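You operate a simulated robot arm through the tools that you are given. There is no shell and no other tool.

You run a simulated robot arm. Do the job below in one go: nothing can be reset, and whatever is moved stays where it is left.

JOB
Put the end table's white band on the stack in the stack holder, press it down, then free the stack.
Fine: unlock the holder knob and draw both slides right back; leave the other band and stack.

Only the result counts: the job must be done as asked and must still hold three seconds after the hand-in. Knocking over, shifting, dropping, spilling or breaking anything else fails it.

ROBOT AND FRAMES
A 6-joint arm with a two-finger gripper, fixed in place. Base frame: the origin is at the foot of the arm, x ahead of it, y to its left, z up; the work surface is at about z = 0. Units: mm, degrees, N and s.
With the tool pointing down near the work surface it reaches from about 180 to 480 mm from the base axis. Its first joint turns from -66.0 to 66.0 degrees. Payload 1.76 kg.
Tool frame: the origin (TCP) lies between the finger pads and is the grasp point; the fingertips stand 29 mm ahead of it; z points along the fingers, y is the line along which they close. The gripper opens to 82 mm; its body begins 58 mm behind the TCP.
Orientation is that of the tool frame in the base frame, as [roll, pitch, yaw] about the fixed x, y, z axes, in that order (R = Rz(yaw) Ry(pitch) Rx(roll)). With the fingers straight down and closing along the base's y, the tool's x points along the base's -x, its y along +y and its z along -z.

CONTROLS
- The arm moves only by the tool nudge_tool. Its argument "plan" is text: rows parted by semicolons, each of 7 numbers parted by spaces: the shift along the tool's x, y, z in units of 500 mm (1.0 is 500 mm), then the turn, a rotation vector about the tool's x, y, z in units of 45 degrees (1.0 is 45 degrees), then the finger opening in mm, from 0 to 82. In form: tx ty tz ax ay az hand; .... A call has 1 to 20 rows; each row is the pose to reach, as a shift and turn from the pose commanded when the call began, along the tool's axes at that moment. A call with a number of a shift or a turn outside -1 to 1 is refused whole. Each row takes 0.2 s and may step no farther than 50 mm and 8.6 degrees from the row before; otherwise, or with a gripper value out of range, the whole call is refused. Where a pose cannot be reached the arm comes as near as it can. A force on the tool above 70 N (or 10 N above the force at the start of the call, whichever is more), or a blocked arm, ends the call early, and 0.2 s more pass. The fingers move at their own pace (about 203.5 mm/s each) and stop on an object; they squeeze with about 31 N. The grip force told is the motor's: it shows also when the fingers shut on nothing. Time passes only in rows, and 0.2 s behind the last, so rows that repeat a pose let the fingers close. It gives the time, the measured TCP pose, the force on the tool (base axes), the opening and the grip force at its end, in the units of the frame above (readings bear some noise), with the torque about the TCP (base axes, N m) and any sound that the robot's microphone picked up.
- Cameras (640 x 400 px; columns grow to the right, rows downward): "scene" is fixed at [41.4, 318, 437.3]; the picture's right is [-0.89, -0.46, 0.00], its down [-0.20, 0.39, -0.90] and it looks along [0.42, -0.80, -0.44] (base axes); focal length 273 px, centre (320, 200). "wrist" rides on the gripper at [79, 4, -90] in the tool frame; the picture's right is [-0.05, 1.00, 0.00], its down [-0.71, -0.04, -0.71] and it looks along [-0.71, -0.04, 0.71] (tool axes); focal length 256 px, centre (320, 200). There is no depth. A picture from a camera that has moved, and an enlarged one, comes with that camera's place and axes in the base frame and with its lens.
- capture(camera): a new picture of that camera. No time passes.
- zoom(camera, box): a new picture of the part [left, top, right, bottom] of that camera's present view, enlarged. No time passes.
- close_job(): hands the job in; it is judged then, once.

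Nothing tells you positions but the pictures and the camera data. Unless the task says otherwise, let go and move clear before handing in.

The tools are called after ">>>" by a JSON object that holds its "fn" and its "kwargs". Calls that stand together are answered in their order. nudge_tool: Moves the arm, as the interface text tells. Its arguments: {"type":"object","properties":{"plan":{"type":"string"}},"required":["plan"]} The other tools are called the same way: capture (camera) takes a picture; zoom (camera, box) takes an enlarged picture of a part of a camera's view; close_job () hands the job in.

At the start:

```text
t: 0.0
ee_pos: [294.5, -28.5, 304.7]
tcp_rot: [179.9, 0.1, -180.0]
force: [0.1, 0.7, -0.4]
wrist_torque: [-0.02, 0.01, -0.02]
width: 82.2
grasp_force: 0.1
```

scene: 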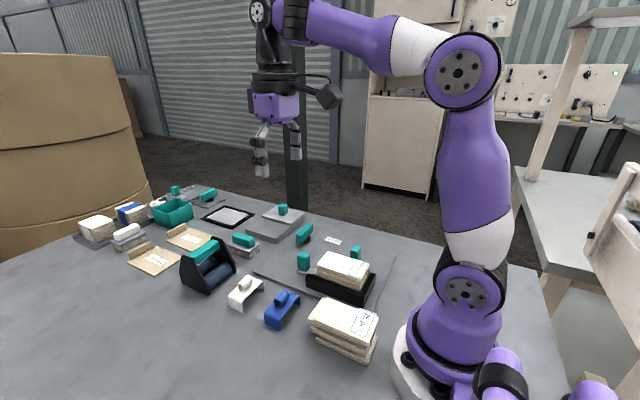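
wrist: 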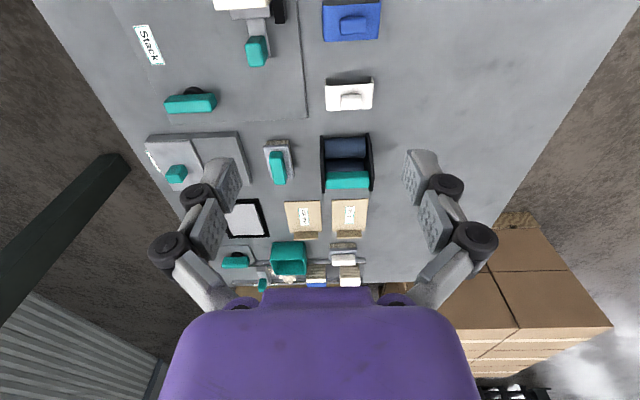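

I see a bench with a stack holder (labelled "Stack"), a white band and a blue band, and several teal handles. I'll take closer looks before moving anything.

>>> {"fn": "zoom", "kwargs": {"camera": "scene", "box": [220, 200, 400, 370]}}

>>> {"fn": "zoom", "kwargs": {"camera": "scene", "box": [60, 170, 260, 300]}}

>>> {"fn": "zoom", "kwargs": {"camera": "wrist", "box": [120, 0, 400, 180]}}

>>> {"fn": "zoom", "kwargs": {"camera": "wrist", "box": [200, 160, 400, 300]}}

```text
2.35 times, centred on (310, 285) of scene
camera zoom: at [41.4, 318.0, 437.3], right [-0.89, -0.46, 0.0], down [-0.2, 0.39, -0.9], along [0.42, -0.8, -0.44], focal length 643 px, centre (344, 0)
```

zoom: 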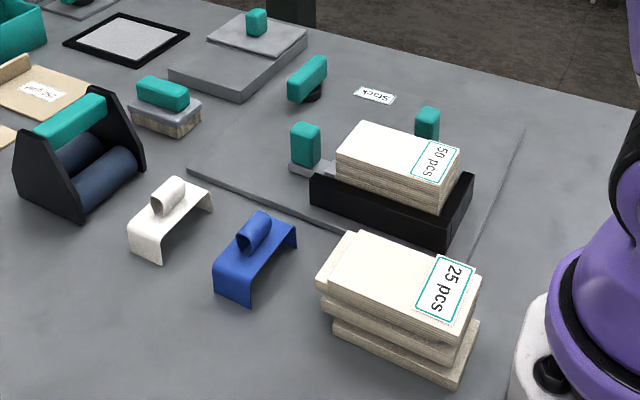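

```text
3.08 times, centred on (160, 235) of scene
camera zoom: at [41.4, 318.0, 437.3], right [-0.89, -0.46, 0.0], down [-0.2, 0.39, -0.9], along [0.42, -0.8, -0.44], focal length 841 px, centre (812, 92)
```

zoom: 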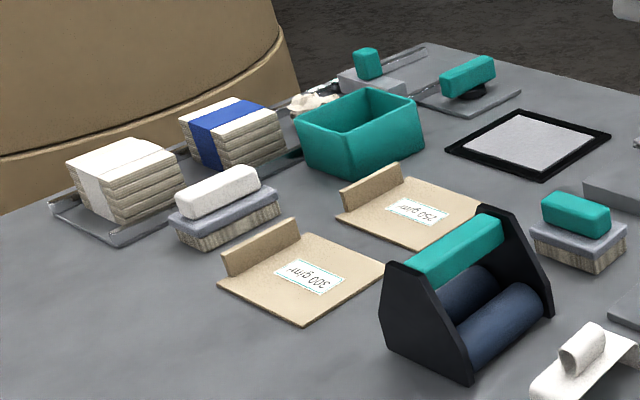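

```text
2.22 times, centred on (260, 90) of wrist
camera zoom: at [214.7, -24.7, 394.0], right [0.05, 1.0, 0.0], down [0.71, -0.04, 0.71], along [0.71, -0.04, -0.71], focal length 569 px, centre (453, 444)
```

zoom: 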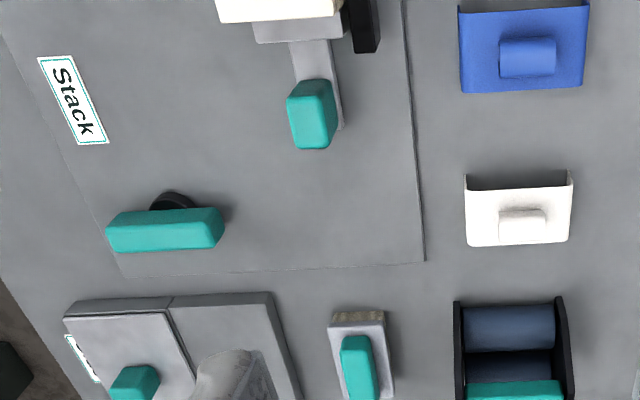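

```text
2.86 times, centred on (300, 230) of wrist
camera zoom: at [214.7, -24.7, 394.0], right [0.05, 1.0, 0.0], down [0.71, -0.04, 0.71], along [0.71, -0.04, -0.71], focal length 731 px, centre (377, 114)
```

zoom: 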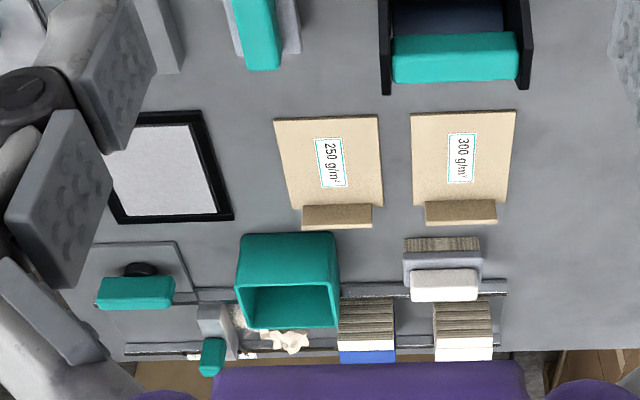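

The white band lies at about (370, 9) mm, and the stack holder at about (210, -110), with slides on its +x and -y sides and the knob near (354, -190). I'll move high above the holder to look at it more closely.

>>> {"fn": "nudge_tool", "kwargs": {"plan": "0.05 -0.04 0 0 0 0 82; 0.1 -0.08 0 0 0 0 82; 0.15 -0.12 0 0 0 0 82; 0.2 -0.16 0 0 0 0 82"}}

>>> {"fn": "capture", "kwargs": {"camera": "wrist"}}

>>> {"fn": "capture", "kwargs": {"camera": "scene"}}

```text
t: 1.0
ee_pos: [194.2, -109.3, 304.4]
tcp_rot: [179.9, -0.1, -180.0]
force: [-0.1, -0.9, -0.2]
wrist_torque: [-0.01, -0.01, 0.02]
width: 81.6
grasp_force: 0.0
```

```text
taken
camera wrist: at [113.9, -105.2, 393.7], right [0.05, 1.0, 0.0], down [0.71, -0.04, 0.71], along [0.71, -0.04, -0.71], focal length 256 px, centre (320, 200)
```

wrist: 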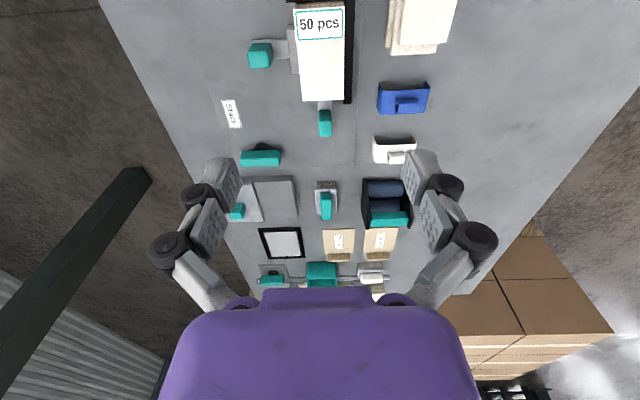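

```text
taken
```

scene: 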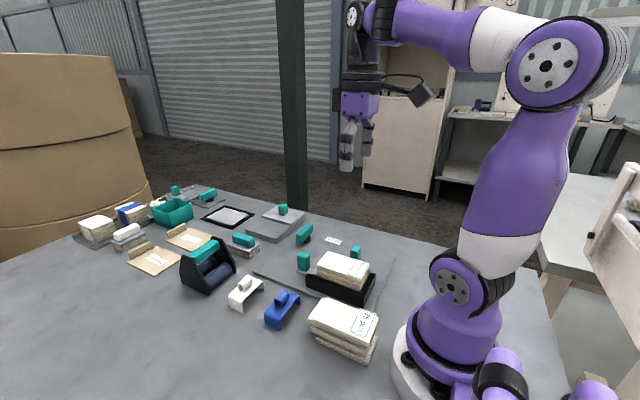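

>>> {"fn": "zoom", "kwargs": {"camera": "wrist", "box": [200, 0, 360, 100]}}

>>> {"fn": "zoom", "kwargs": {"camera": "wrist", "box": [200, 90, 360, 190]}}

>>> {"fn": "zoom", "kwargs": {"camera": "wrist", "box": [340, 60, 460, 180]}}

>>> {"fn": "zoom", "kwargs": {"camera": "scene", "box": [280, 210, 400, 310]}}

>>> {"fn": "zoom", "kwargs": {"camera": "scene", "box": [210, 265, 310, 335]}}

```text
4.00 times, centred on (280, 50) of wrist
camera zoom: at [113.9, -105.2, 393.7], right [0.05, 1.0, 0.0], down [0.71, -0.04, 0.71], along [0.71, -0.04, -0.71], focal length 1024 px, centre (480, 800)
```

zoom: 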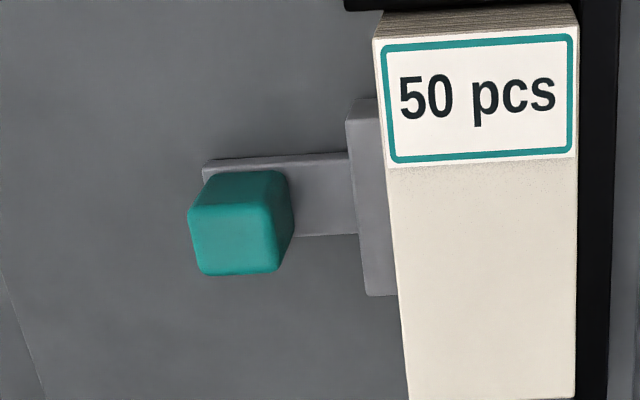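

```text
4.00 times, centred on (280, 140) of wrist
camera zoom: at [113.9, -105.2, 393.7], right [0.05, 1.0, 0.0], down [0.71, -0.04, 0.71], along [0.71, -0.04, -0.71], focal length 1024 px, centre (480, 440)
```

zoom: 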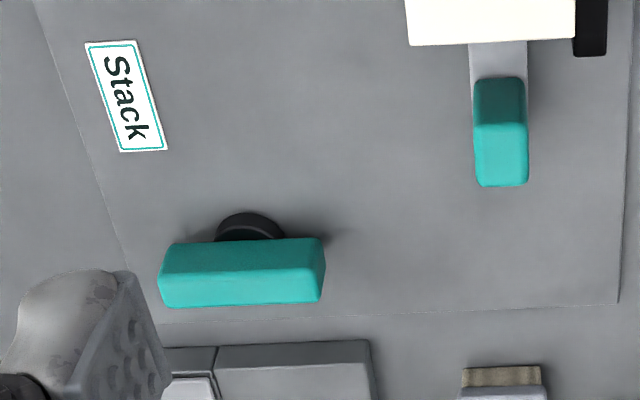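

```text
3.33 times, centred on (400, 120) of wrist
camera zoom: at [113.9, -105.2, 393.7], right [0.05, 1.0, 0.0], down [0.71, -0.04, 0.71], along [0.71, -0.04, -0.71], focal length 853 px, centre (53, 467)
```

zoom: 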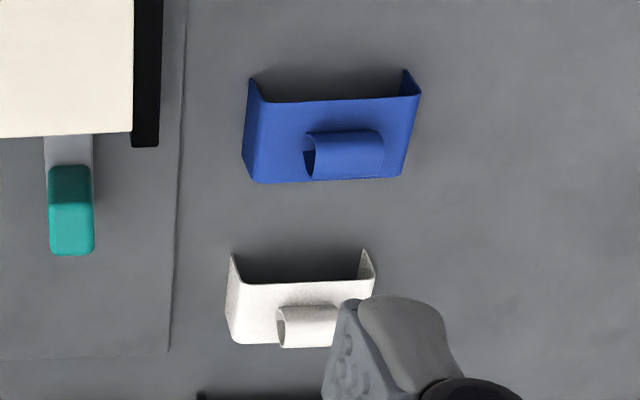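

```text
4.00 times, centred on (340, 260) of scene
camera zoom: at [41.4, 318.0, 437.3], right [-0.89, -0.46, 0.0], down [-0.2, 0.39, -0.9], along [0.42, -0.8, -0.44], focal length 1093 px, centre (240, -40)
```

zoom: 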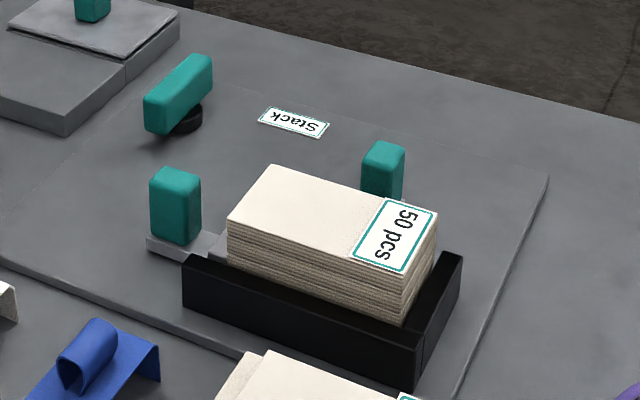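

```text
5.71 times, centred on (260, 300) of scene
camera zoom: at [41.4, 318.0, 437.3], right [-0.89, -0.46, 0.0], down [-0.2, 0.39, -0.9], along [0.42, -0.8, -0.44], focal length 1562 px, centre (663, -371)
```

zoom: 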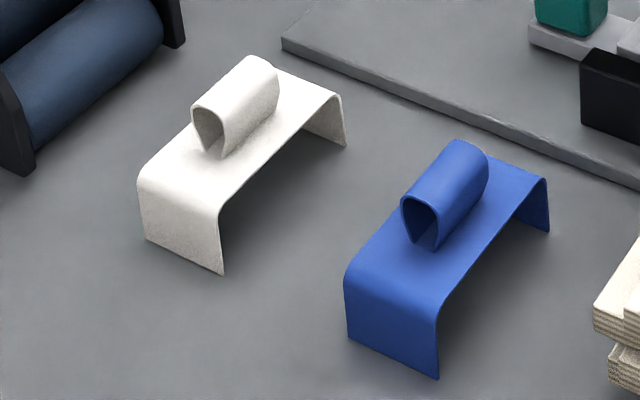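

The stack top looks to be at z≈64, spanning x 161–259 and y -136 to -82. The white band is centred near (376, 10), with a pull-loop on top. I'll go lower to look at the knob and slides up close.

>>> {"fn": "nudge_tool", "kwargs": {"plan": "-0.016 -0.032 0.062 0 0 0 82; -0.031 -0.065 0.123 0 0 0 82; -0.047 -0.097 0.185 0 0 0 82; -0.062 -0.13 0.246 0 0 0 82; -0.078 -0.162 0.308 0 0 0 82"}}

>>> {"fn": "capture", "kwargs": {"camera": "wrist"}}

>>> {"fn": "zoom", "kwargs": {"camera": "wrist", "box": [220, 80, 420, 220]}}

>>> {"fn": "zoom", "kwargs": {"camera": "wrist", "box": [360, 0, 640, 180]}}

```text
t: 2.2
ee_pos: [233.9, -190.7, 149.4]
tcp_rot: [180.0, 0.1, -179.9]
force: [-0.2, 0.7, -0.9]
wrist_torque: [-0.02, 0.01, -0.04]
width: 81.8
grasp_force: 0.1
```

```text
taken
camera wrist: at [153.0, -186.0, 239.7], right [0.05, 1.0, 0.0], down [0.7, -0.04, 0.71], along [0.71, -0.04, -0.71], focal length 256 px, centre (320, 200)
```

wrist: 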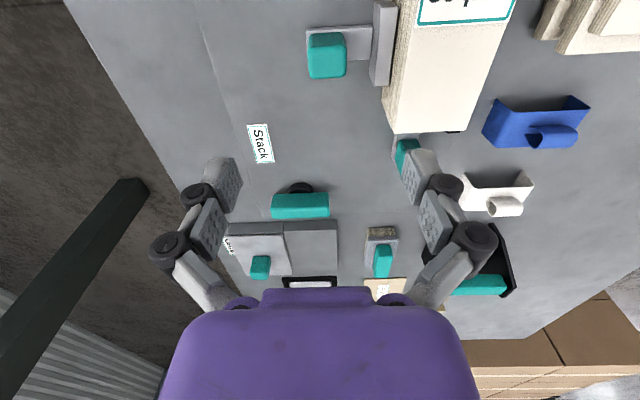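

```text
2.86 times, centred on (320, 150) of wrist
camera zoom: at [153.0, -186.0, 239.7], right [0.05, 1.0, 0.0], down [0.7, -0.04, 0.71], along [0.71, -0.04, -0.71], focal length 731 px, centre (320, 343)
```

zoom: 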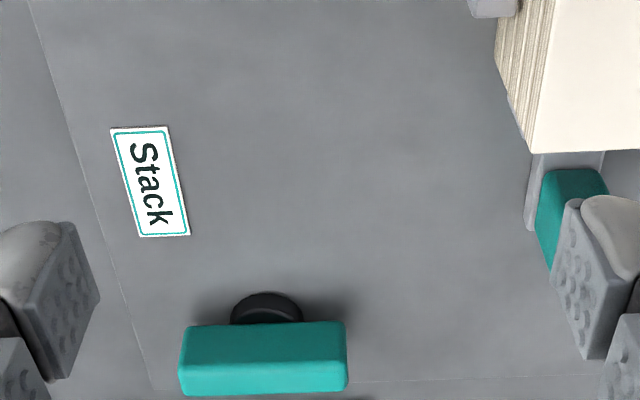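

```text
2.22 times, centred on (500, 90) of wrist
camera zoom: at [153.0, -186.0, 239.7], right [0.05, 1.0, 0.0], down [0.7, -0.04, 0.71], along [0.71, -0.04, -0.71], focal length 569 px, centre (-80, 444)
```

zoom: 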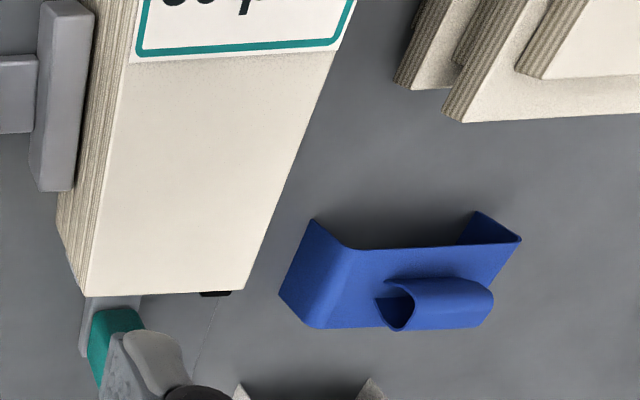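

The knob handle lies along y near (370, -221), and the slide posts are near (206, -184) and (305, -108). I need the side pad's height relative to the band's legs, so I'll zoom in on the pad and holder from both cameras.

>>> {"fn": "zoom", "kwargs": {"camera": "wrist", "box": [290, 0, 450, 100]}}

>>> {"fn": "zoom", "kwargs": {"camera": "scene", "box": [290, 235, 380, 305]}}

>>> {"fn": "zoom", "kwargs": {"camera": "wrist", "box": [440, 60, 600, 220]}}

>>> {"fn": "zoom", "kwargs": {"camera": "scene", "box": [65, 180, 165, 260]}}

```text
4.00 times, centred on (370, 50) of wrist
camera zoom: at [153.0, -186.0, 239.7], right [0.05, 1.0, 0.0], down [0.7, -0.04, 0.71], along [0.71, -0.04, -0.71], focal length 1024 px, centre (120, 800)
```

zoom: 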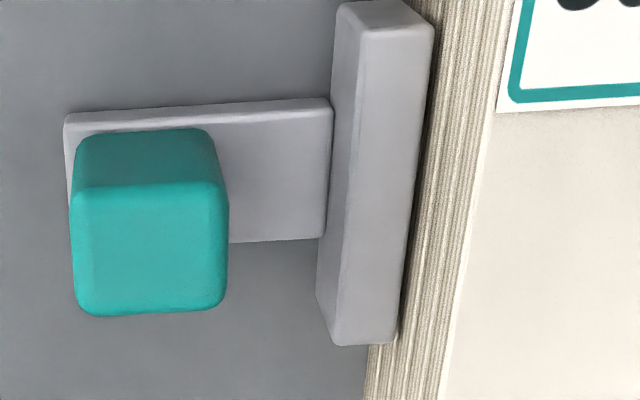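

```text
5.71 times, centred on (335, 270) of scene
camera zoom: at [41.4, 318.0, 437.3], right [-0.89, -0.46, 0.0], down [-0.2, 0.39, -0.9], along [0.42, -0.8, -0.44], focal length 1562 px, centre (234, -200)
```

zoom: 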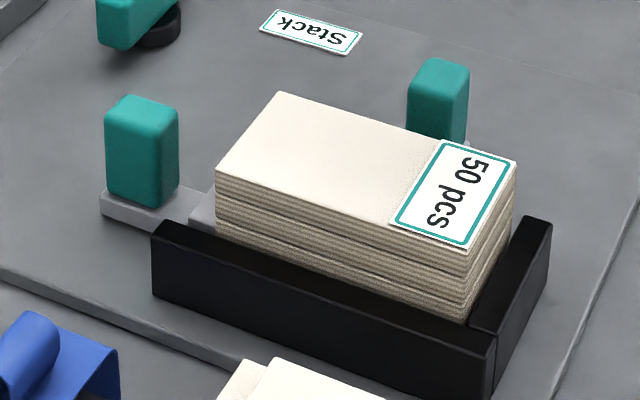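

```text
2.50 times, centred on (520, 140) of wrist
camera zoom: at [153.0, -186.0, 239.7], right [0.05, 1.0, 0.0], down [0.7, -0.04, 0.71], along [0.71, -0.04, -0.71], focal length 640 px, centre (-180, 350)
```

zoom: 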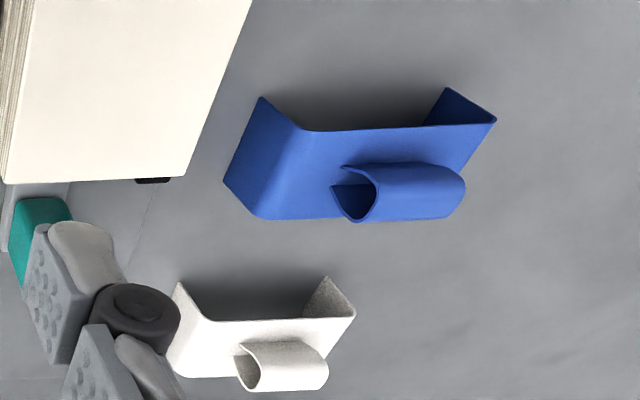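

```text
5.00 times, centred on (115, 220) of scene
camera zoom: at [41.4, 318.0, 437.3], right [-0.89, -0.46, 0.0], down [-0.2, 0.39, -0.9], along [0.42, -0.8, -0.44], focal length 1366 px, centre (1345, 100)
```

zoom: 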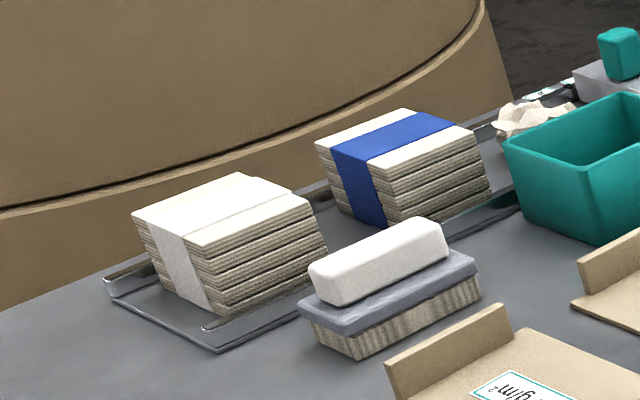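

The side pad's top is near z=33 and the +y wall's near z=34. The white band's legs are about 27 mm long, so they should clear both once the band sits on the stack (z≈64). Next I'll hover over the white band.

>>> {"fn": "nudge_tool", "kwargs": {"plan": "-0.047 0.067 0 0 0 0 82; -0.094 0.134 0 0 0 0 82; -0.141 0.2 0 0 0 0 82; -0.188 0.267 0 0 0 0 82; -0.235 0.334 0 0 0 0 82; -0.282 0.401 0 0 0 0 82; -0.282 0.401 0.04 0 0 0 82; -0.282 0.401 0.08 0 0 0 82"}}

>>> {"fn": "capture", "kwargs": {"camera": "wrist"}}

>>> {"fn": "zoom", "kwargs": {"camera": "wrist", "box": [240, 60, 400, 160]}}

>>> {"fn": "zoom", "kwargs": {"camera": "scene", "box": [190, 230, 310, 330]}}

```text
t: 4.0
ee_pos: [374.5, 10.8, 109.6]
tcp_rot: [179.8, 0.2, 180.0]
force: [0.4, 0.3, 0.3]
wrist_torque: [-0.01, 0.01, -0.01]
width: 81.9
grasp_force: 0.0
```

```text
taken
camera wrist: at [294.3, 15.2, 199.7], right [0.05, 1.0, 0.0], down [0.71, -0.04, 0.71], along [0.71, -0.04, -0.71], focal length 256 px, centre (320, 200)
```

wrist: 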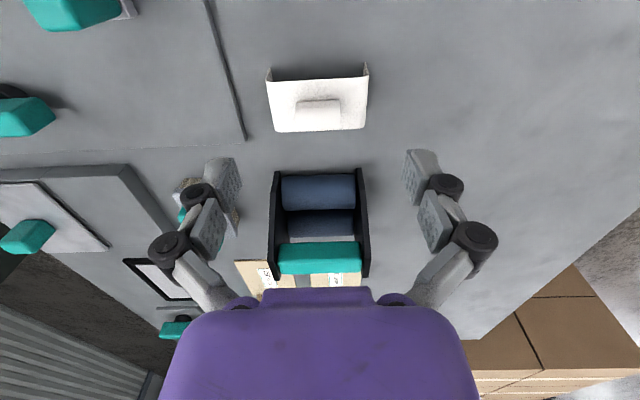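

```text
4.00 times, centred on (320, 110) of wrist
camera zoom: at [294.3, 15.2, 199.7], right [0.05, 1.0, 0.0], down [0.71, -0.04, 0.71], along [0.71, -0.04, -0.71], focal length 1024 px, centre (320, 560)
```

zoom: 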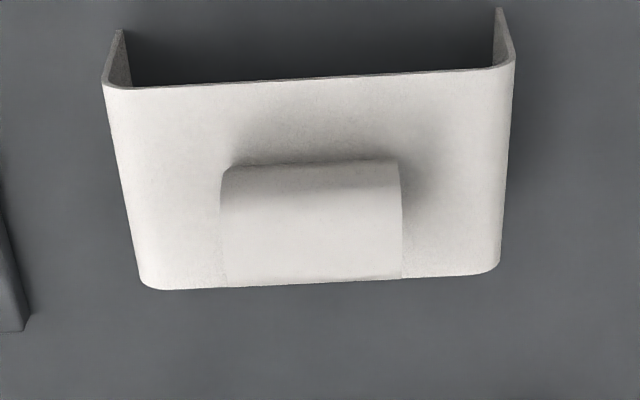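

```text
4.00 times, centred on (250, 280) of scene
camera zoom: at [41.4, 318.0, 437.3], right [-0.89, -0.46, 0.0], down [-0.2, 0.39, -0.9], along [0.42, -0.8, -0.44], focal length 1093 px, centre (600, -120)
```

zoom: 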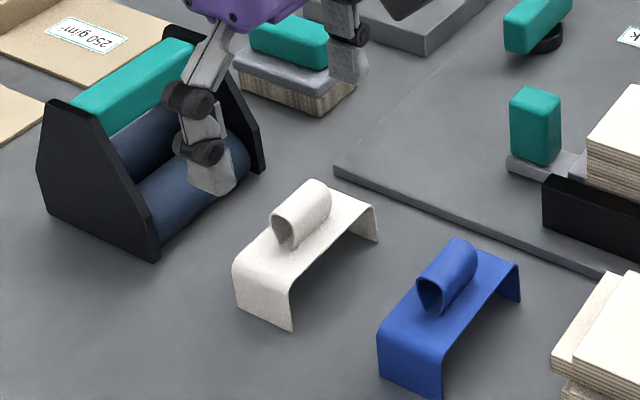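

The band is now measured at x 356–393, y -23 to 42, with its loop spanning y -5 to 24 and its top near z≈48. I'll lower until the fingertips are just above the band top, then check before gripping.

>>> {"fn": "nudge_tool", "kwargs": {"plan": "0 -0.0024 0.04 0 0 0 70; 0 -0.0024 0.08 0 0 0 60; 0 -0.0024 0.096 0 0 0 56"}}

>>> {"fn": "capture", "kwargs": {"camera": "wrist"}}

>>> {"fn": "zoom", "kwargs": {"camera": "scene", "box": [200, 230, 300, 320]}}

```text
t: 4.8
ee_pos: [376.0, 10.6, 63.1]
tcp_rot: [179.8, 0.1, -180.0]
force: [0.3, -0.3, 0.4]
wrist_torque: [0.0, -0.01, -0.02]
width: 56.1
grasp_force: 0.0
```

```text
taken
camera wrist: at [294.6, 14.0, 152.1], right [0.05, 1.0, 0.0], down [0.71, -0.04, 0.71], along [0.71, -0.04, -0.71], focal length 256 px, centre (320, 200)
```

wrist: 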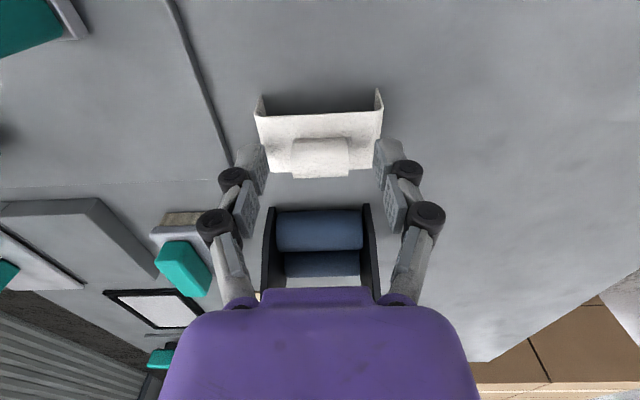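

```text
4.44 times, centred on (250, 275) of scene
camera zoom: at [41.4, 318.0, 437.3], right [-0.89, -0.46, 0.0], down [-0.2, 0.39, -0.9], along [0.42, -0.8, -0.44], focal length 1215 px, centre (631, -133)
```

zoom: 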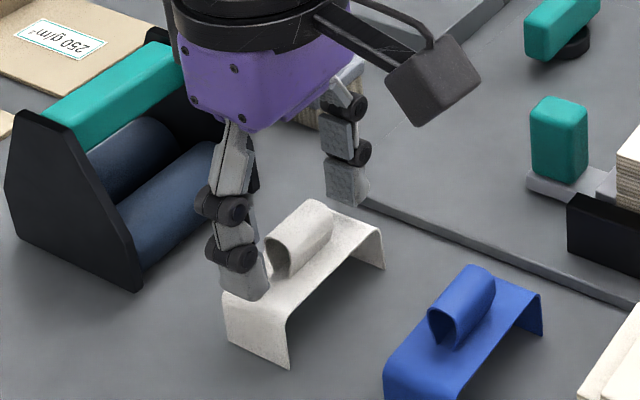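

The fingertips straddle the loop, just above the band top. I'll close the grip on the loop now.

>>> {"fn": "nudge_tool", "kwargs": {"plan": "0 0 0 0 0 0 40; 0 0 0 0 0 0 20; 0 0 0 0 0 0 15; 0 0 0 0 0 0 15"}}

>>> {"fn": "capture", "kwargs": {"camera": "wrist"}}

>>> {"fn": "zoom", "kwargs": {"camera": "scene", "box": [200, 230, 300, 320]}}

```text
t: 5.8
ee_pos: [374.9, 10.1, 64.3]
tcp_rot: [179.9, 0.1, 179.9]
force: [0.5, 0.4, 0.0]
wrist_torque: [0.0, -0.01, 0.02]
width: 26.6
grasp_force: 30.9
```

```text
taken
camera wrist: at [294.6, 14.1, 152.3], right [0.05, 1.0, 0.0], down [0.71, -0.04, 0.71], along [0.71, -0.04, -0.71], focal length 256 px, centre (320, 200)
```

wrist: 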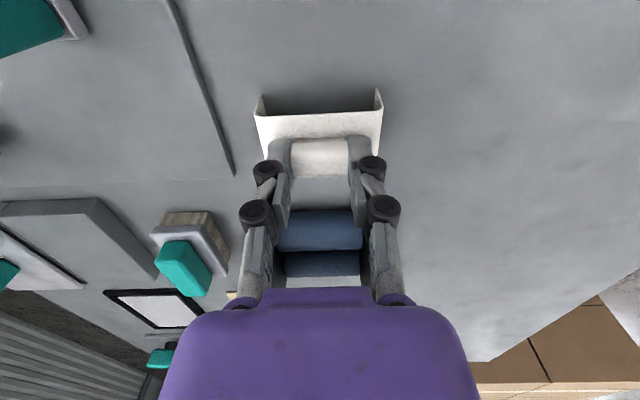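

```text
4.44 times, centred on (250, 275) of scene
camera zoom: at [41.4, 318.0, 437.3], right [-0.89, -0.46, 0.0], down [-0.2, 0.39, -0.9], along [0.42, -0.8, -0.44], focal length 1215 px, centre (631, -133)
```

zoom: 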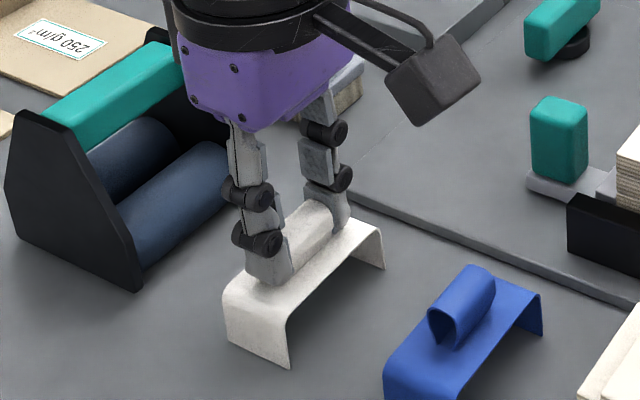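

The band is held with the fingers 26.6 mm apart. I'll lift it straight up first and check that it follows.

>>> {"fn": "nudge_tool", "kwargs": {"plan": "0 0 -0.02 0 0 0 15; 0 0 -0.06 0 0 0 15; 0 0 -0.12 0 0 0 15; 0 0 -0.18 0 0 0 15"}}

>>> {"fn": "capture", "kwargs": {"camera": "scene"}}

>>> {"fn": "capture", "kwargs": {"camera": "wrist"}}

```text
t: 6.8
ee_pos: [374.3, 10.0, 152.4]
tcp_rot: [179.9, 0.1, 180.0]
force: [0.2, 0.2, -1.0]
wrist_torque: [-0.01, 0.01, 0.01]
width: 26.6
grasp_force: 30.5
```

```text
taken
```

scene: 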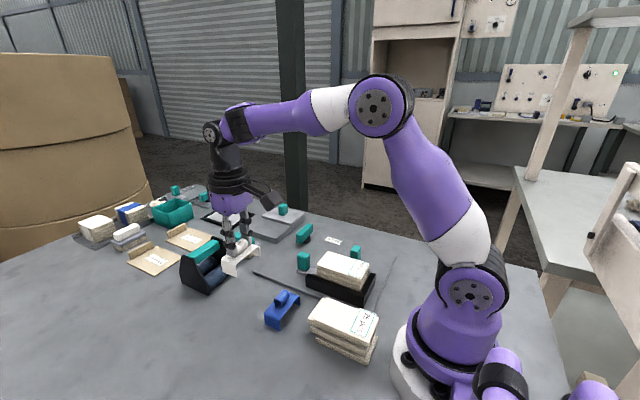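

```text
taken
camera wrist: at [294.5, 14.0, 242.5], right [0.05, 1.0, 0.0], down [0.71, -0.04, 0.71], along [0.71, -0.04, -0.71], focal length 256 px, centre (320, 200)
```

wrist: 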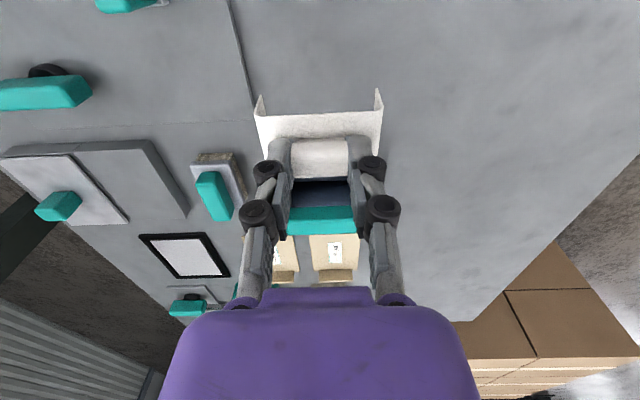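

The band is secure in the grip. I'll carry it over the stack centre at (210, -109), staying high, and check the alignment there.

>>> {"fn": "nudge_tool", "kwargs": {"plan": "0.055 -0.04 0 0 0 0 15; 0.11 -0.08 0 0 0 0 15; 0.165 -0.119 0 0 0 0 15; 0.22 -0.158 0 0 0 0 15; 0.275 -0.198 0 0 0 0 15; 0.329 -0.237 0 0 0 0 15; 0.329 -0.237 0 0 0 0 15"}}

>>> {"fn": "capture", "kwargs": {"camera": "wrist"}}

>>> {"fn": "zoom", "kwargs": {"camera": "wrist", "box": [230, 40, 410, 160]}}

>>> {"fn": "zoom", "kwargs": {"camera": "scene", "box": [270, 170, 400, 310]}}

```text
t: 8.4
ee_pos: [211.0, -108.5, 154.2]
tcp_rot: [180.0, 0.1, -180.0]
force: [-0.2, 0.4, -1.1]
wrist_torque: [-0.03, 0.03, 0.01]
width: 26.3
grasp_force: 31.4
```

```text
taken
camera wrist: at [130.6, -105.0, 242.3], right [0.05, 1.0, 0.0], down [0.71, -0.04, 0.71], along [0.71, -0.04, -0.71], focal length 256 px, centre (320, 200)
```

wrist: 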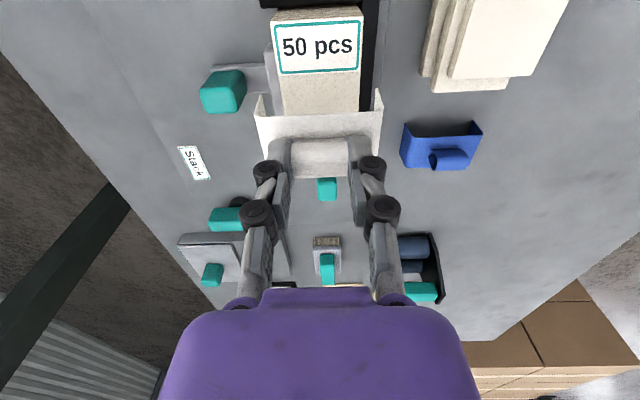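

```text
3.33 times, centred on (320, 100) of wrist
camera zoom: at [130.6, -105.0, 242.3], right [0.05, 1.0, 0.0], down [0.71, -0.04, 0.71], along [0.71, -0.04, -0.71], focal length 853 px, centre (320, 533)
```

zoom: 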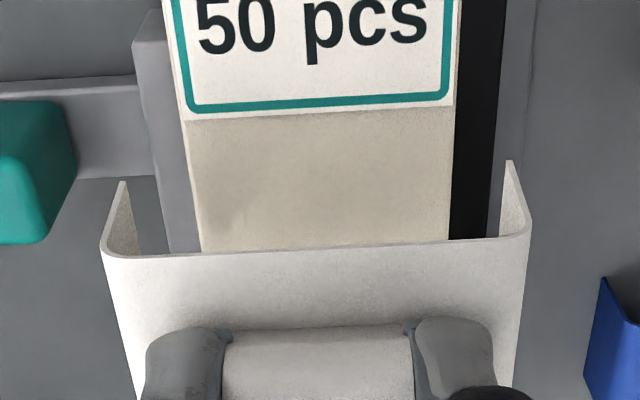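

```text
2.86 times, centred on (335, 240) of scene
camera zoom: at [41.4, 318.0, 437.3], right [-0.89, -0.46, 0.0], down [-0.2, 0.39, -0.9], along [0.42, -0.8, -0.44], focal length 781 px, centre (277, 86)
```

zoom: 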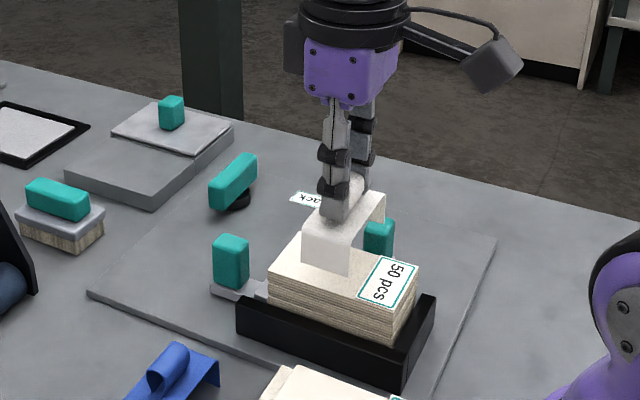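

The band is centred over the stack in y (band centre about -109, stack centre about -108.5) and its legs clear the stack on both sides. I'll lower it most of the way, then check.

>>> {"fn": "nudge_tool", "kwargs": {"plan": "0 0.0005 0.03 0 0 0 15; 0 0.0005 0.06 0 0 0 15; 0 0.0005 0.08 0 0 0 15; 0 0.0005 0.08 0 0 0 15"}}

>>> {"fn": "capture", "kwargs": {"camera": "wrist"}}

>>> {"fn": "zoom", "kwargs": {"camera": "wrist", "box": [230, 40, 410, 160]}}

>>> {"fn": "zoom", "kwargs": {"camera": "scene", "box": [290, 200, 390, 310]}}

```text
t: 9.4
ee_pos: [211.1, -108.1, 112.1]
tcp_rot: [179.9, 0.0, -180.0]
force: [-0.7, -0.4, -0.1]
wrist_torque: [0.02, 0.02, -0.01]
width: 26.1
grasp_force: 30.6
```

```text
taken
camera wrist: at [130.4, -104.7, 201.6], right [0.05, 1.0, 0.0], down [0.71, -0.04, 0.71], along [0.71, -0.04, -0.71], focal length 256 px, centre (320, 200)
```

wrist: 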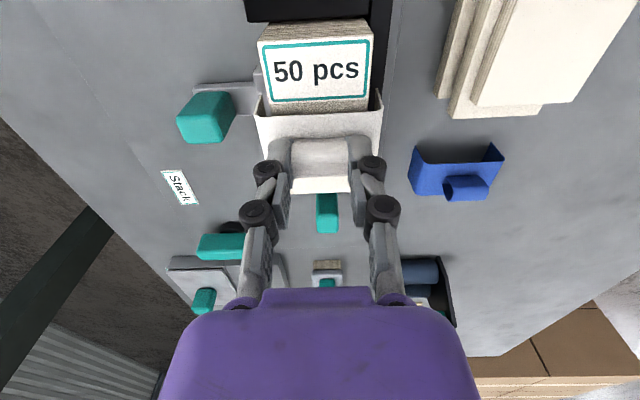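

```text
3.33 times, centred on (320, 100) of wrist
camera zoom: at [130.4, -104.7, 201.6], right [0.05, 1.0, 0.0], down [0.71, -0.04, 0.71], along [0.71, -0.04, -0.71], focal length 853 px, centre (320, 533)
```

zoom: 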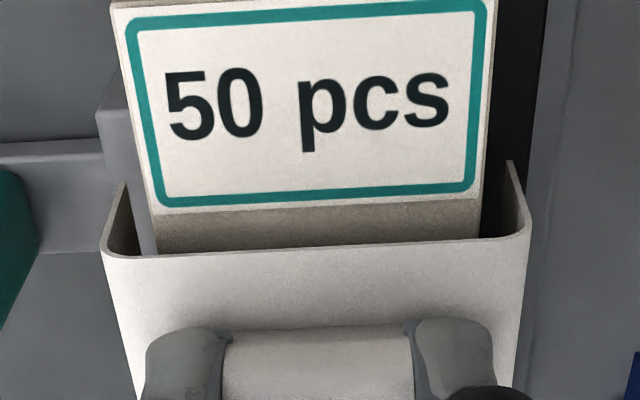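

```text
3.64 times, centred on (340, 255) of scene
camera zoom: at [41.4, 318.0, 437.3], right [-0.89, -0.46, 0.0], down [-0.2, 0.39, -0.9], along [0.42, -0.8, -0.44], focal length 994 px, centre (247, 0)
```

zoom: 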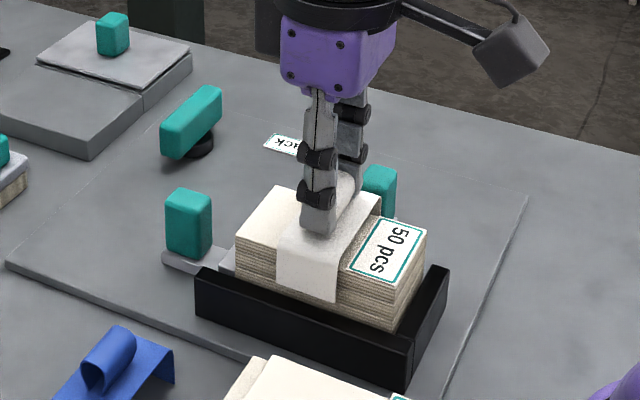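

The legs straddle the stack with even gaps. I'll continue down in small steps until the band makes contact.

>>> {"fn": "nudge_tool", "kwargs": {"plan": "0 0 0.006 0 0 0 15; 0 0 0.012 0 0 0 15; 0 0 0.016 0 0 0 15; 0 0 0.02 0 0 0 15; 0 0 0.02 0 0 0 15"}}

>>> {"fn": "zoom", "kwargs": {"camera": "wrist", "box": [230, 40, 410, 160]}}

>>> {"fn": "zoom", "kwargs": {"camera": "scene", "box": [300, 220, 390, 310]}}

```text
t: 10.6
ee_pos: [211.2, -108.5, 102.0]
tcp_rot: [179.9, 0.3, 180.0]
force: [-1.9, 2.7, 27.9]
wrist_torque: [0.07, 0.12, 0.02]
width: 26.7
grasp_force: 30.8
```

```text
3.33 times, centred on (320, 100) of wrist
camera zoom: at [130.9, -104.8, 192.1], right [0.05, 1.0, 0.0], down [0.7, -0.04, 0.71], along [0.71, -0.04, -0.7], focal length 853 px, centre (320, 533)
```

zoom: 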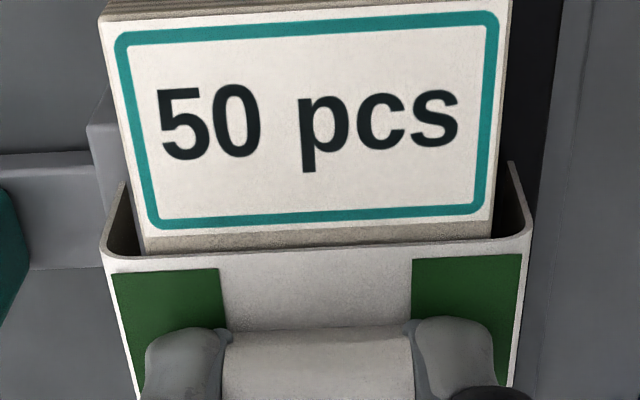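

```text
4.44 times, centred on (345, 265) of scene
camera zoom: at [41.3, 318.1, 437.2], right [-0.89, -0.46, 0.0], down [-0.2, 0.39, -0.9], along [0.42, -0.8, -0.44], focal length 1215 px, centre (209, -89)
```

zoom: 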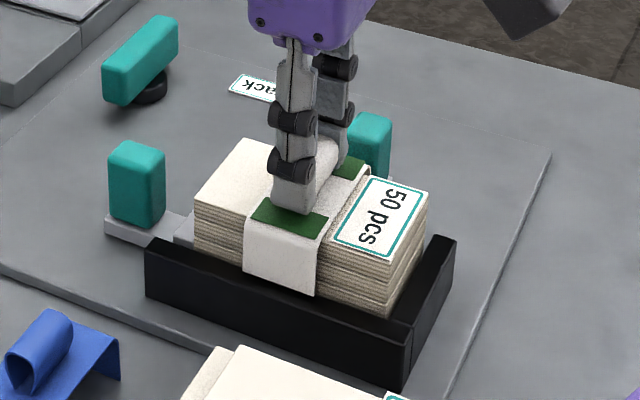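

The band is seated at about 28 N, and green patches have appeared on its top, which look like a "pressed" indicator. I'll hold this same pressure a moment and check that it stays green.

>>> {"fn": "nudge_tool", "kwargs": {"plan": "0 0 0 0 0 0 15; 0 0 0 0 0 0 15; 0 0 0 0 0 0 15"}}

>>> {"fn": "zoom", "kwargs": {"camera": "wrist", "box": [230, 40, 410, 160]}}

>>> {"fn": "zoom", "kwargs": {"camera": "scene", "box": [300, 220, 390, 310]}}

```text
t: 11.4
ee_pos: [210.2, -108.6, 102.1]
tcp_rot: [180.0, 0.2, -180.0]
force: [1.8, -0.2, 28.1]
wrist_torque: [-0.04, -0.05, 0.02]
width: 26.4
grasp_force: 30.7
```

```text
3.33 times, centred on (320, 100) of wrist
camera zoom: at [130.8, -104.8, 191.8], right [0.05, 1.0, 0.0], down [0.7, -0.04, 0.71], along [0.71, -0.04, -0.7], focal length 853 px, centre (320, 533)
```

zoom: 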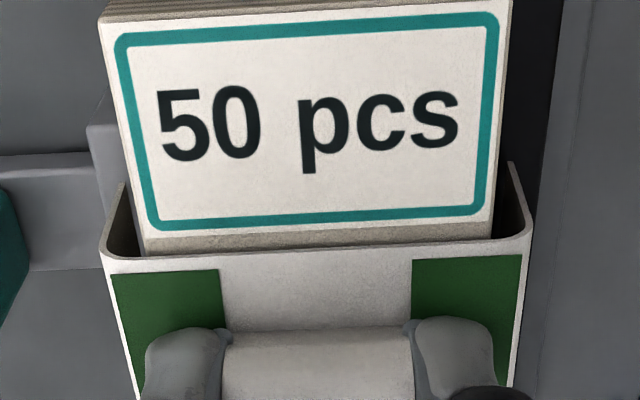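

```text
4.44 times, centred on (345, 265) of scene
camera zoom: at [41.3, 318.1, 437.2], right [-0.89, -0.46, 0.0], down [-0.2, 0.39, -0.9], along [0.42, -0.8, -0.44], focal length 1215 px, centre (209, -89)
```

zoom: 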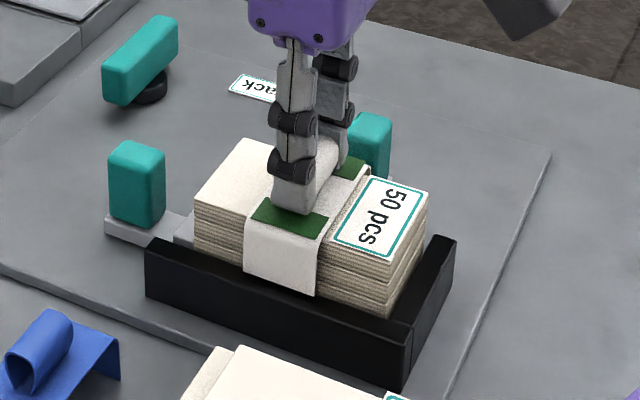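

The indicator stays green. Now I'll release the loop and lift straight up.

>>> {"fn": "nudge_tool", "kwargs": {"plan": "0 0 -0.002 0 0 0 30; 0 0 -0.002 0 0 0 42; 0 0 -0.002 0 0 0 46; 0 0 -0.03 0 0 0 46; 0 0 -0.08 0 0 0 46; 0 0 -0.14 0 0 0 46"}}

>>> {"fn": "capture", "kwargs": {"camera": "wrist"}}

>>> {"fn": "zoom", "kwargs": {"camera": "scene", "box": [280, 210, 400, 310]}}

```text
t: 12.8
ee_pos: [210.4, -106.7, 172.3]
tcp_rot: [179.9, 0.0, 179.9]
force: [0.1, 0.4, -0.7]
wrist_torque: [-0.01, 0.0, 0.01]
width: 45.9
grasp_force: 0.1
```

```text
taken
camera wrist: at [130.7, -103.6, 261.7], right [0.05, 1.0, 0.0], down [0.71, -0.04, 0.71], along [0.71, -0.04, -0.71], focal length 256 px, centre (320, 200)
```

wrist: 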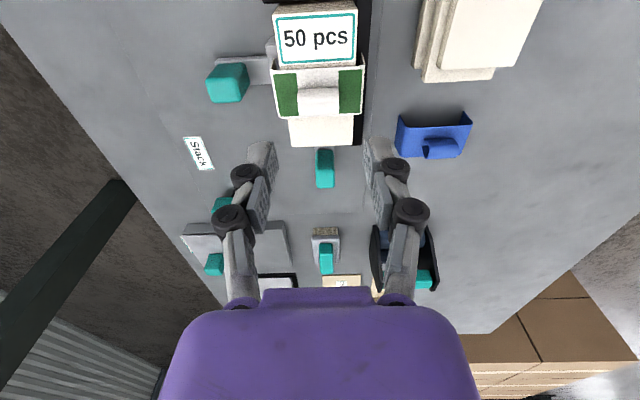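

```text
4.00 times, centred on (340, 260) of scene
camera zoom: at [41.4, 318.0, 437.3], right [-0.89, -0.46, 0.0], down [-0.2, 0.39, -0.9], along [0.42, -0.8, -0.44], focal length 1093 px, centre (240, -40)
```

zoom: 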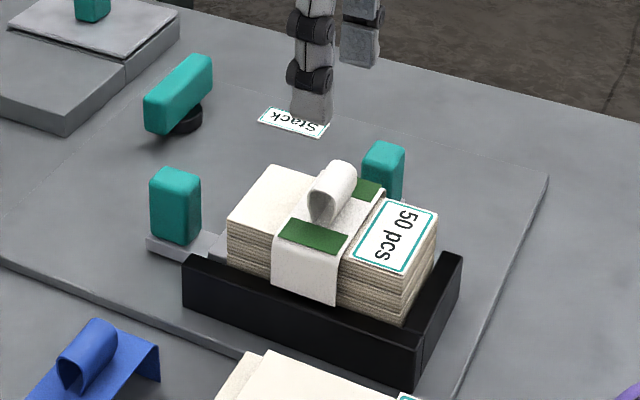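

The band sits flat on the stack with its green marks showing, and nothing else has moved. Next I'll go to the knob, turning the gripper toward yaw 90 on the way so it can close across the handle.

>>> {"fn": "nudge_tool", "kwargs": {"plan": "-0.0265 -0.0188 0 0 0 0.1667 60; -0.053 -0.0376 0 0 0 0.3333 60; -0.0795 -0.0564 0 0 0 0.5 60; -0.106 -0.0752 0 0 0 0.6667 60; -0.1325 -0.094 0 0 0 0.8333 60; -0.159 -0.113 0 0 0 1.0 60"}}

```text
t: 14.2
ee_pos: [289.7, -166.8, 171.9]
tcp_rot: [179.9, 0.0, 134.9]
force: [-0.3, -0.1, 0.4]
wrist_torque: [-0.01, -0.02, 0.0]
width: 60.1
grasp_force: 0.1
```

The gripper is now at yaw 135 and still high. I'll finish the turn to yaw 90 while moving over the knob, then look.

>>> {"fn": "nudge_tool", "kwargs": {"plan": "-0.0318 0.0054 0.01 0 0 0.1667 60; -0.0637 0.0108 0.02 0 0 0.3333 60; -0.0955 0.0163 0.03 0 0 0.5 60; -0.1273 0.0217 0.04 0 0 0.6667 60; -0.159 0.0271 0.05 0 0 0.8333 60; -0.191 0.0325 0.06 0 0 1.0 60"}}

>>> {"fn": "capture", "kwargs": {"camera": "wrist"}}

>>> {"fn": "zoom", "kwargs": {"camera": "wrist", "box": [230, 40, 410, 160]}}

>>> {"fn": "zoom", "kwargs": {"camera": "scene", "box": [250, 180, 390, 290]}}

```text
t: 15.6
ee_pos: [368.4, -222.2, 142.6]
tcp_rot: [179.9, -0.1, 89.8]
force: [0.4, -0.9, -0.1]
wrist_torque: [0.0, 0.01, -0.04]
width: 59.9
grasp_force: 0.1
```

```text
taken
camera wrist: at [372.6, -142.3, 232.2], right [1.0, -0.06, 0.0], down [-0.04, -0.71, 0.71], along [-0.04, -0.71, -0.71], focal length 256 px, centre (320, 200)
```

wrist: 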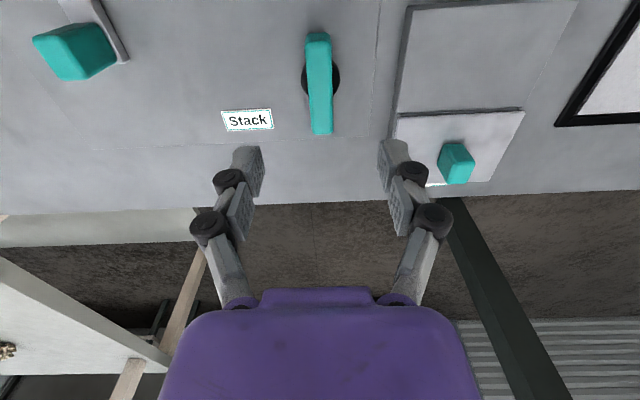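

```text
3.33 times, centred on (320, 100) of wrist
camera zoom: at [372.6, -142.3, 232.2], right [1.0, -0.06, 0.0], down [-0.04, -0.71, 0.71], along [-0.04, -0.71, -0.71], focal length 853 px, centre (320, 533)
```

zoom: 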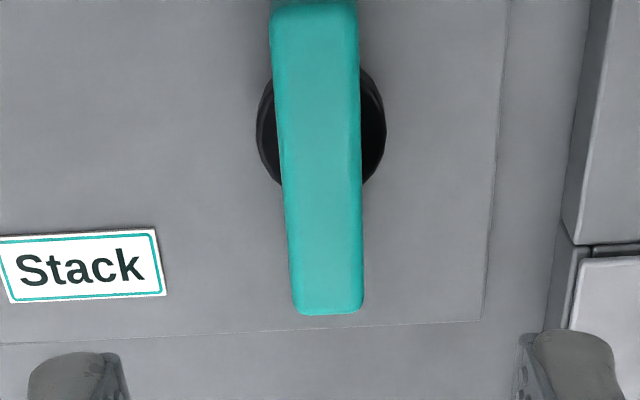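

```text
3.64 times, centred on (320, 235) of scene
camera zoom: at [41.4, 318.0, 437.3], right [-0.89, -0.46, 0.0], down [-0.2, 0.39, -0.9], along [0.42, -0.8, -0.44], focal length 994 px, centre (320, 73)
```

zoom: 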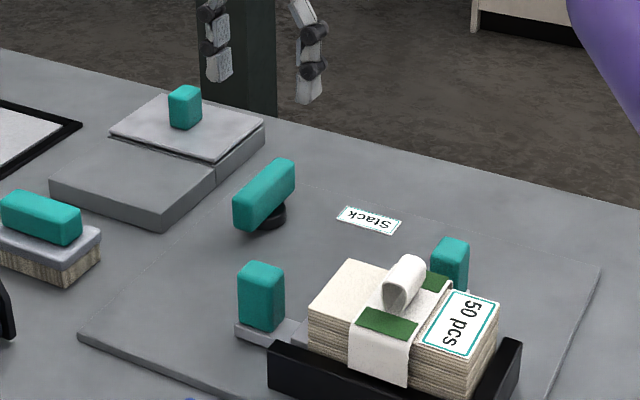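

The knob handle is about 66 x 17 mm, centred near (368.5, -219.5), with its top around z≈47. I'll lower to just above handle height with the fingers straddling it, then check clearances.

>>> {"fn": "nudge_tool", "kwargs": {"plan": "0.0036 0 0.03 0 0 0 44; 0.0036 0 0.06 0 0 0 44; 0.0036 0 0.09 0 0 0 44; 0.0036 0 0.12 0 0 0 44; 0.0036 0 0.13 0 0 0 44"}}

>>> {"fn": "capture", "kwargs": {"camera": "wrist"}}

>>> {"fn": "zoom", "kwargs": {"camera": "scene", "box": [260, 200, 340, 260]}}

```text
t: 16.8
ee_pos: [369.8, -219.1, 77.7]
tcp_rot: [180.0, -0.1, 89.9]
force: [0.0, 0.1, 0.0]
wrist_torque: [0.03, -0.03, -0.02]
width: 43.8
grasp_force: 0.2
```

```text
taken
camera wrist: at [372.4, -140.2, 166.9], right [1.0, -0.05, 0.0], down [-0.04, -0.71, 0.71], along [-0.04, -0.71, -0.71], focal length 256 px, centre (320, 200)
```

wrist: 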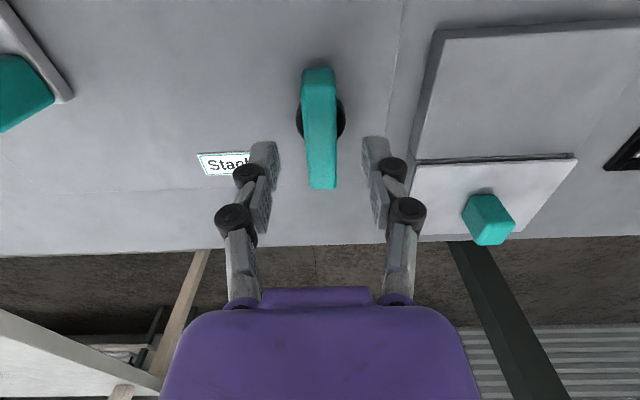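

```text
6.67 times, centred on (300, 230) of scene
camera zoom: at [41.4, 318.0, 437.3], right [-0.89, -0.46, 0.0], down [-0.2, 0.39, -0.9], along [0.42, -0.8, -0.44], focal length 1822 px, centre (453, 0)
```

zoom: 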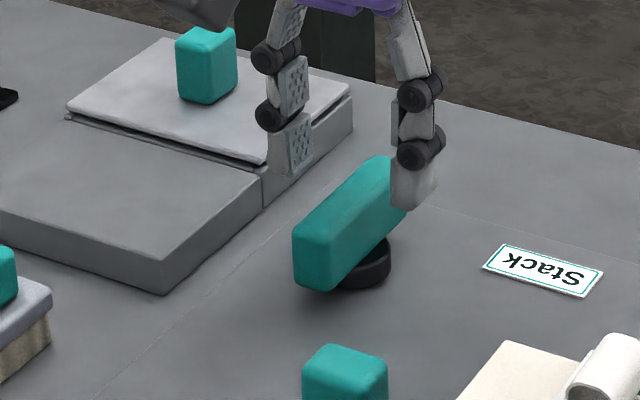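

The gripper is lined up with the knob axis. I'll lower 20 mm more and close on the handle.

>>> {"fn": "nudge_tool", "kwargs": {"plan": "0 0 0.015 0 0 0 44; 0 0 0.03 0 0 0 44; 0 0 0.041 0 0 0 44; 0 0 0.041 0 0 0 30; 0 0 0.041 0 0 0 10; 0 0 0.041 0 0 0 8; 0 0 0.041 0 0 0 8"}}

>>> {"fn": "capture", "kwargs": {"camera": "wrist"}}

>>> {"fn": "zoom", "kwargs": {"camera": "scene", "box": [260, 200, 340, 260]}}

```text
t: 18.4
ee_pos: [369.9, -218.7, 57.4]
tcp_rot: [179.8, -0.1, 90.1]
force: [11.3, 0.2, -4.5]
wrist_torque: [-0.14, -0.31, -0.03]
width: 18.0
grasp_force: 36.0
```

```text
taken
camera wrist: at [372.6, -139.7, 146.6], right [1.0, -0.05, 0.0], down [-0.04, -0.71, 0.71], along [-0.03, -0.71, -0.71], focal length 256 px, centre (320, 200)
```

wrist: 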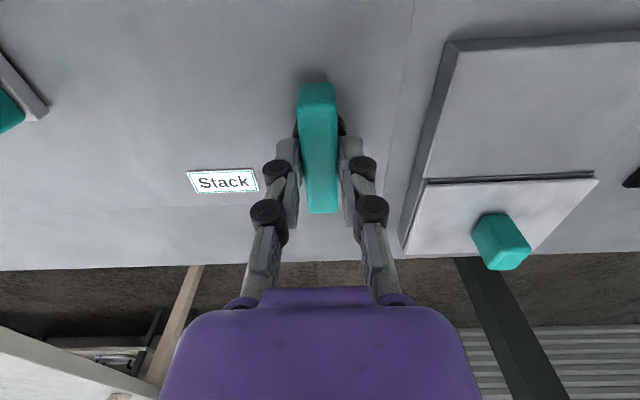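

```text
6.67 times, centred on (300, 230) of scene
camera zoom: at [41.4, 318.0, 437.3], right [-0.89, -0.46, 0.0], down [-0.2, 0.39, -0.9], along [0.42, -0.8, -0.44], focal length 1822 px, centre (453, 0)
```

zoom: 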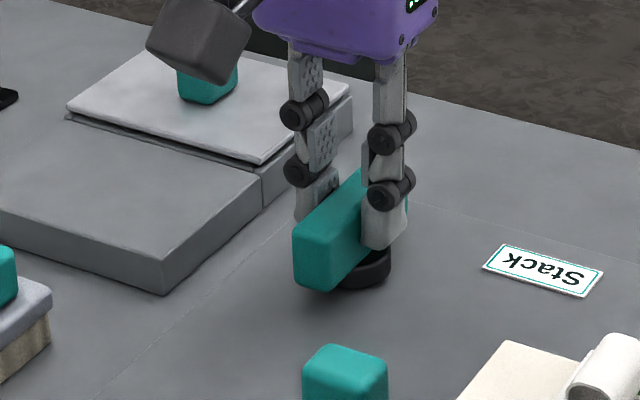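

The handle is gripped with a small side load. I'll try a small counter-clockwise turn first, relieving the side load as I go, and watch the torque.

>>> {"fn": "nudge_tool", "kwargs": {"plan": "0 0.0014 0 0 0 0 8; 0 0.0014 0 0 0 -0.08 8; 0 0.0014 0 0 0 -0.16 8"}}

>>> {"fn": "zoom", "kwargs": {"camera": "wrist", "box": [220, 60, 420, 230]}}

```text
t: 19.2
ee_pos: [369.3, -219.4, 57.9]
tcp_rot: [179.9, 0.0, 97.1]
force: [4.1, -4.3, 1.0]
wrist_torque: [-0.31, -0.07, -0.97]
width: 19.9
grasp_force: 35.6
```

```text
2.35 times, centred on (320, 145) of wrist
camera zoom: at [363.1, -140.4, 146.6], right [1.0, 0.07, 0.0], down [0.05, -0.71, 0.71], along [0.05, -0.7, -0.71], focal length 602 px, centre (320, 329)
```

zoom: 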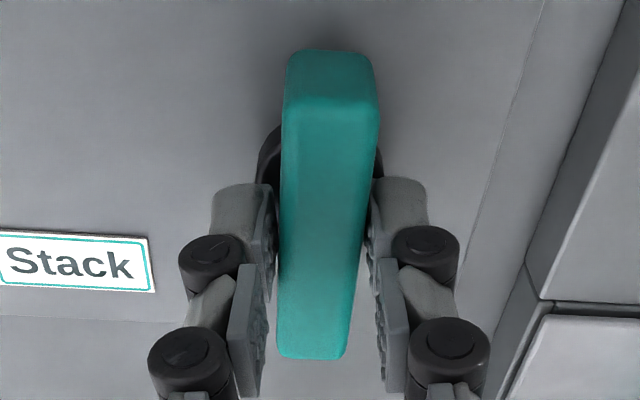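

Counter-clockwise is blocked: torque rose to about 1 N m and the fingers were pried slightly apart. I'll return to neutral and try clockwise.

>>> {"fn": "nudge_tool", "kwargs": {"plan": "0 0 0 0 0 0.08 8; 0 0 0 0 0 0.16 8; 0 0 0 0 0 0.16 8; 0 0 0 0 0 0.24 8; 0 0 0 0 0 0.32 8"}}

>>> {"fn": "zoom", "kwargs": {"camera": "wrist", "box": [220, 60, 420, 230]}}

```text
t: 20.4
ee_pos: [369.3, -218.9, 56.9]
tcp_rot: [179.9, -0.1, 82.9]
force: [-4.1, 3.9, 8.2]
wrist_torque: [0.73, 0.04, 0.02]
width: 17.7
grasp_force: 36.2
```

```text
2.35 times, centred on (320, 145) of wrist
camera zoom: at [383.1, -140.8, 146.6], right [0.98, -0.18, 0.0], down [-0.13, -0.7, 0.71], along [-0.13, -0.69, -0.71], focal length 602 px, centre (320, 329)
```

zoom: 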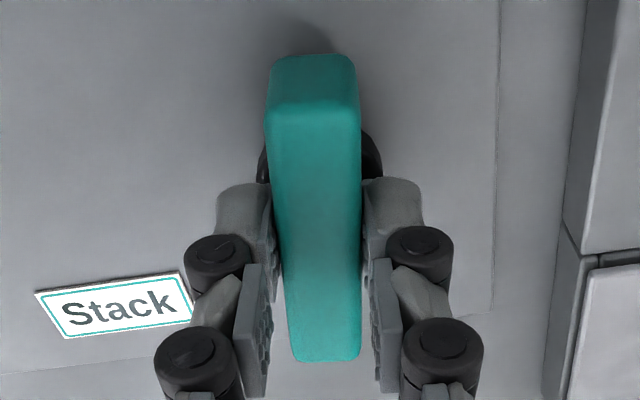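

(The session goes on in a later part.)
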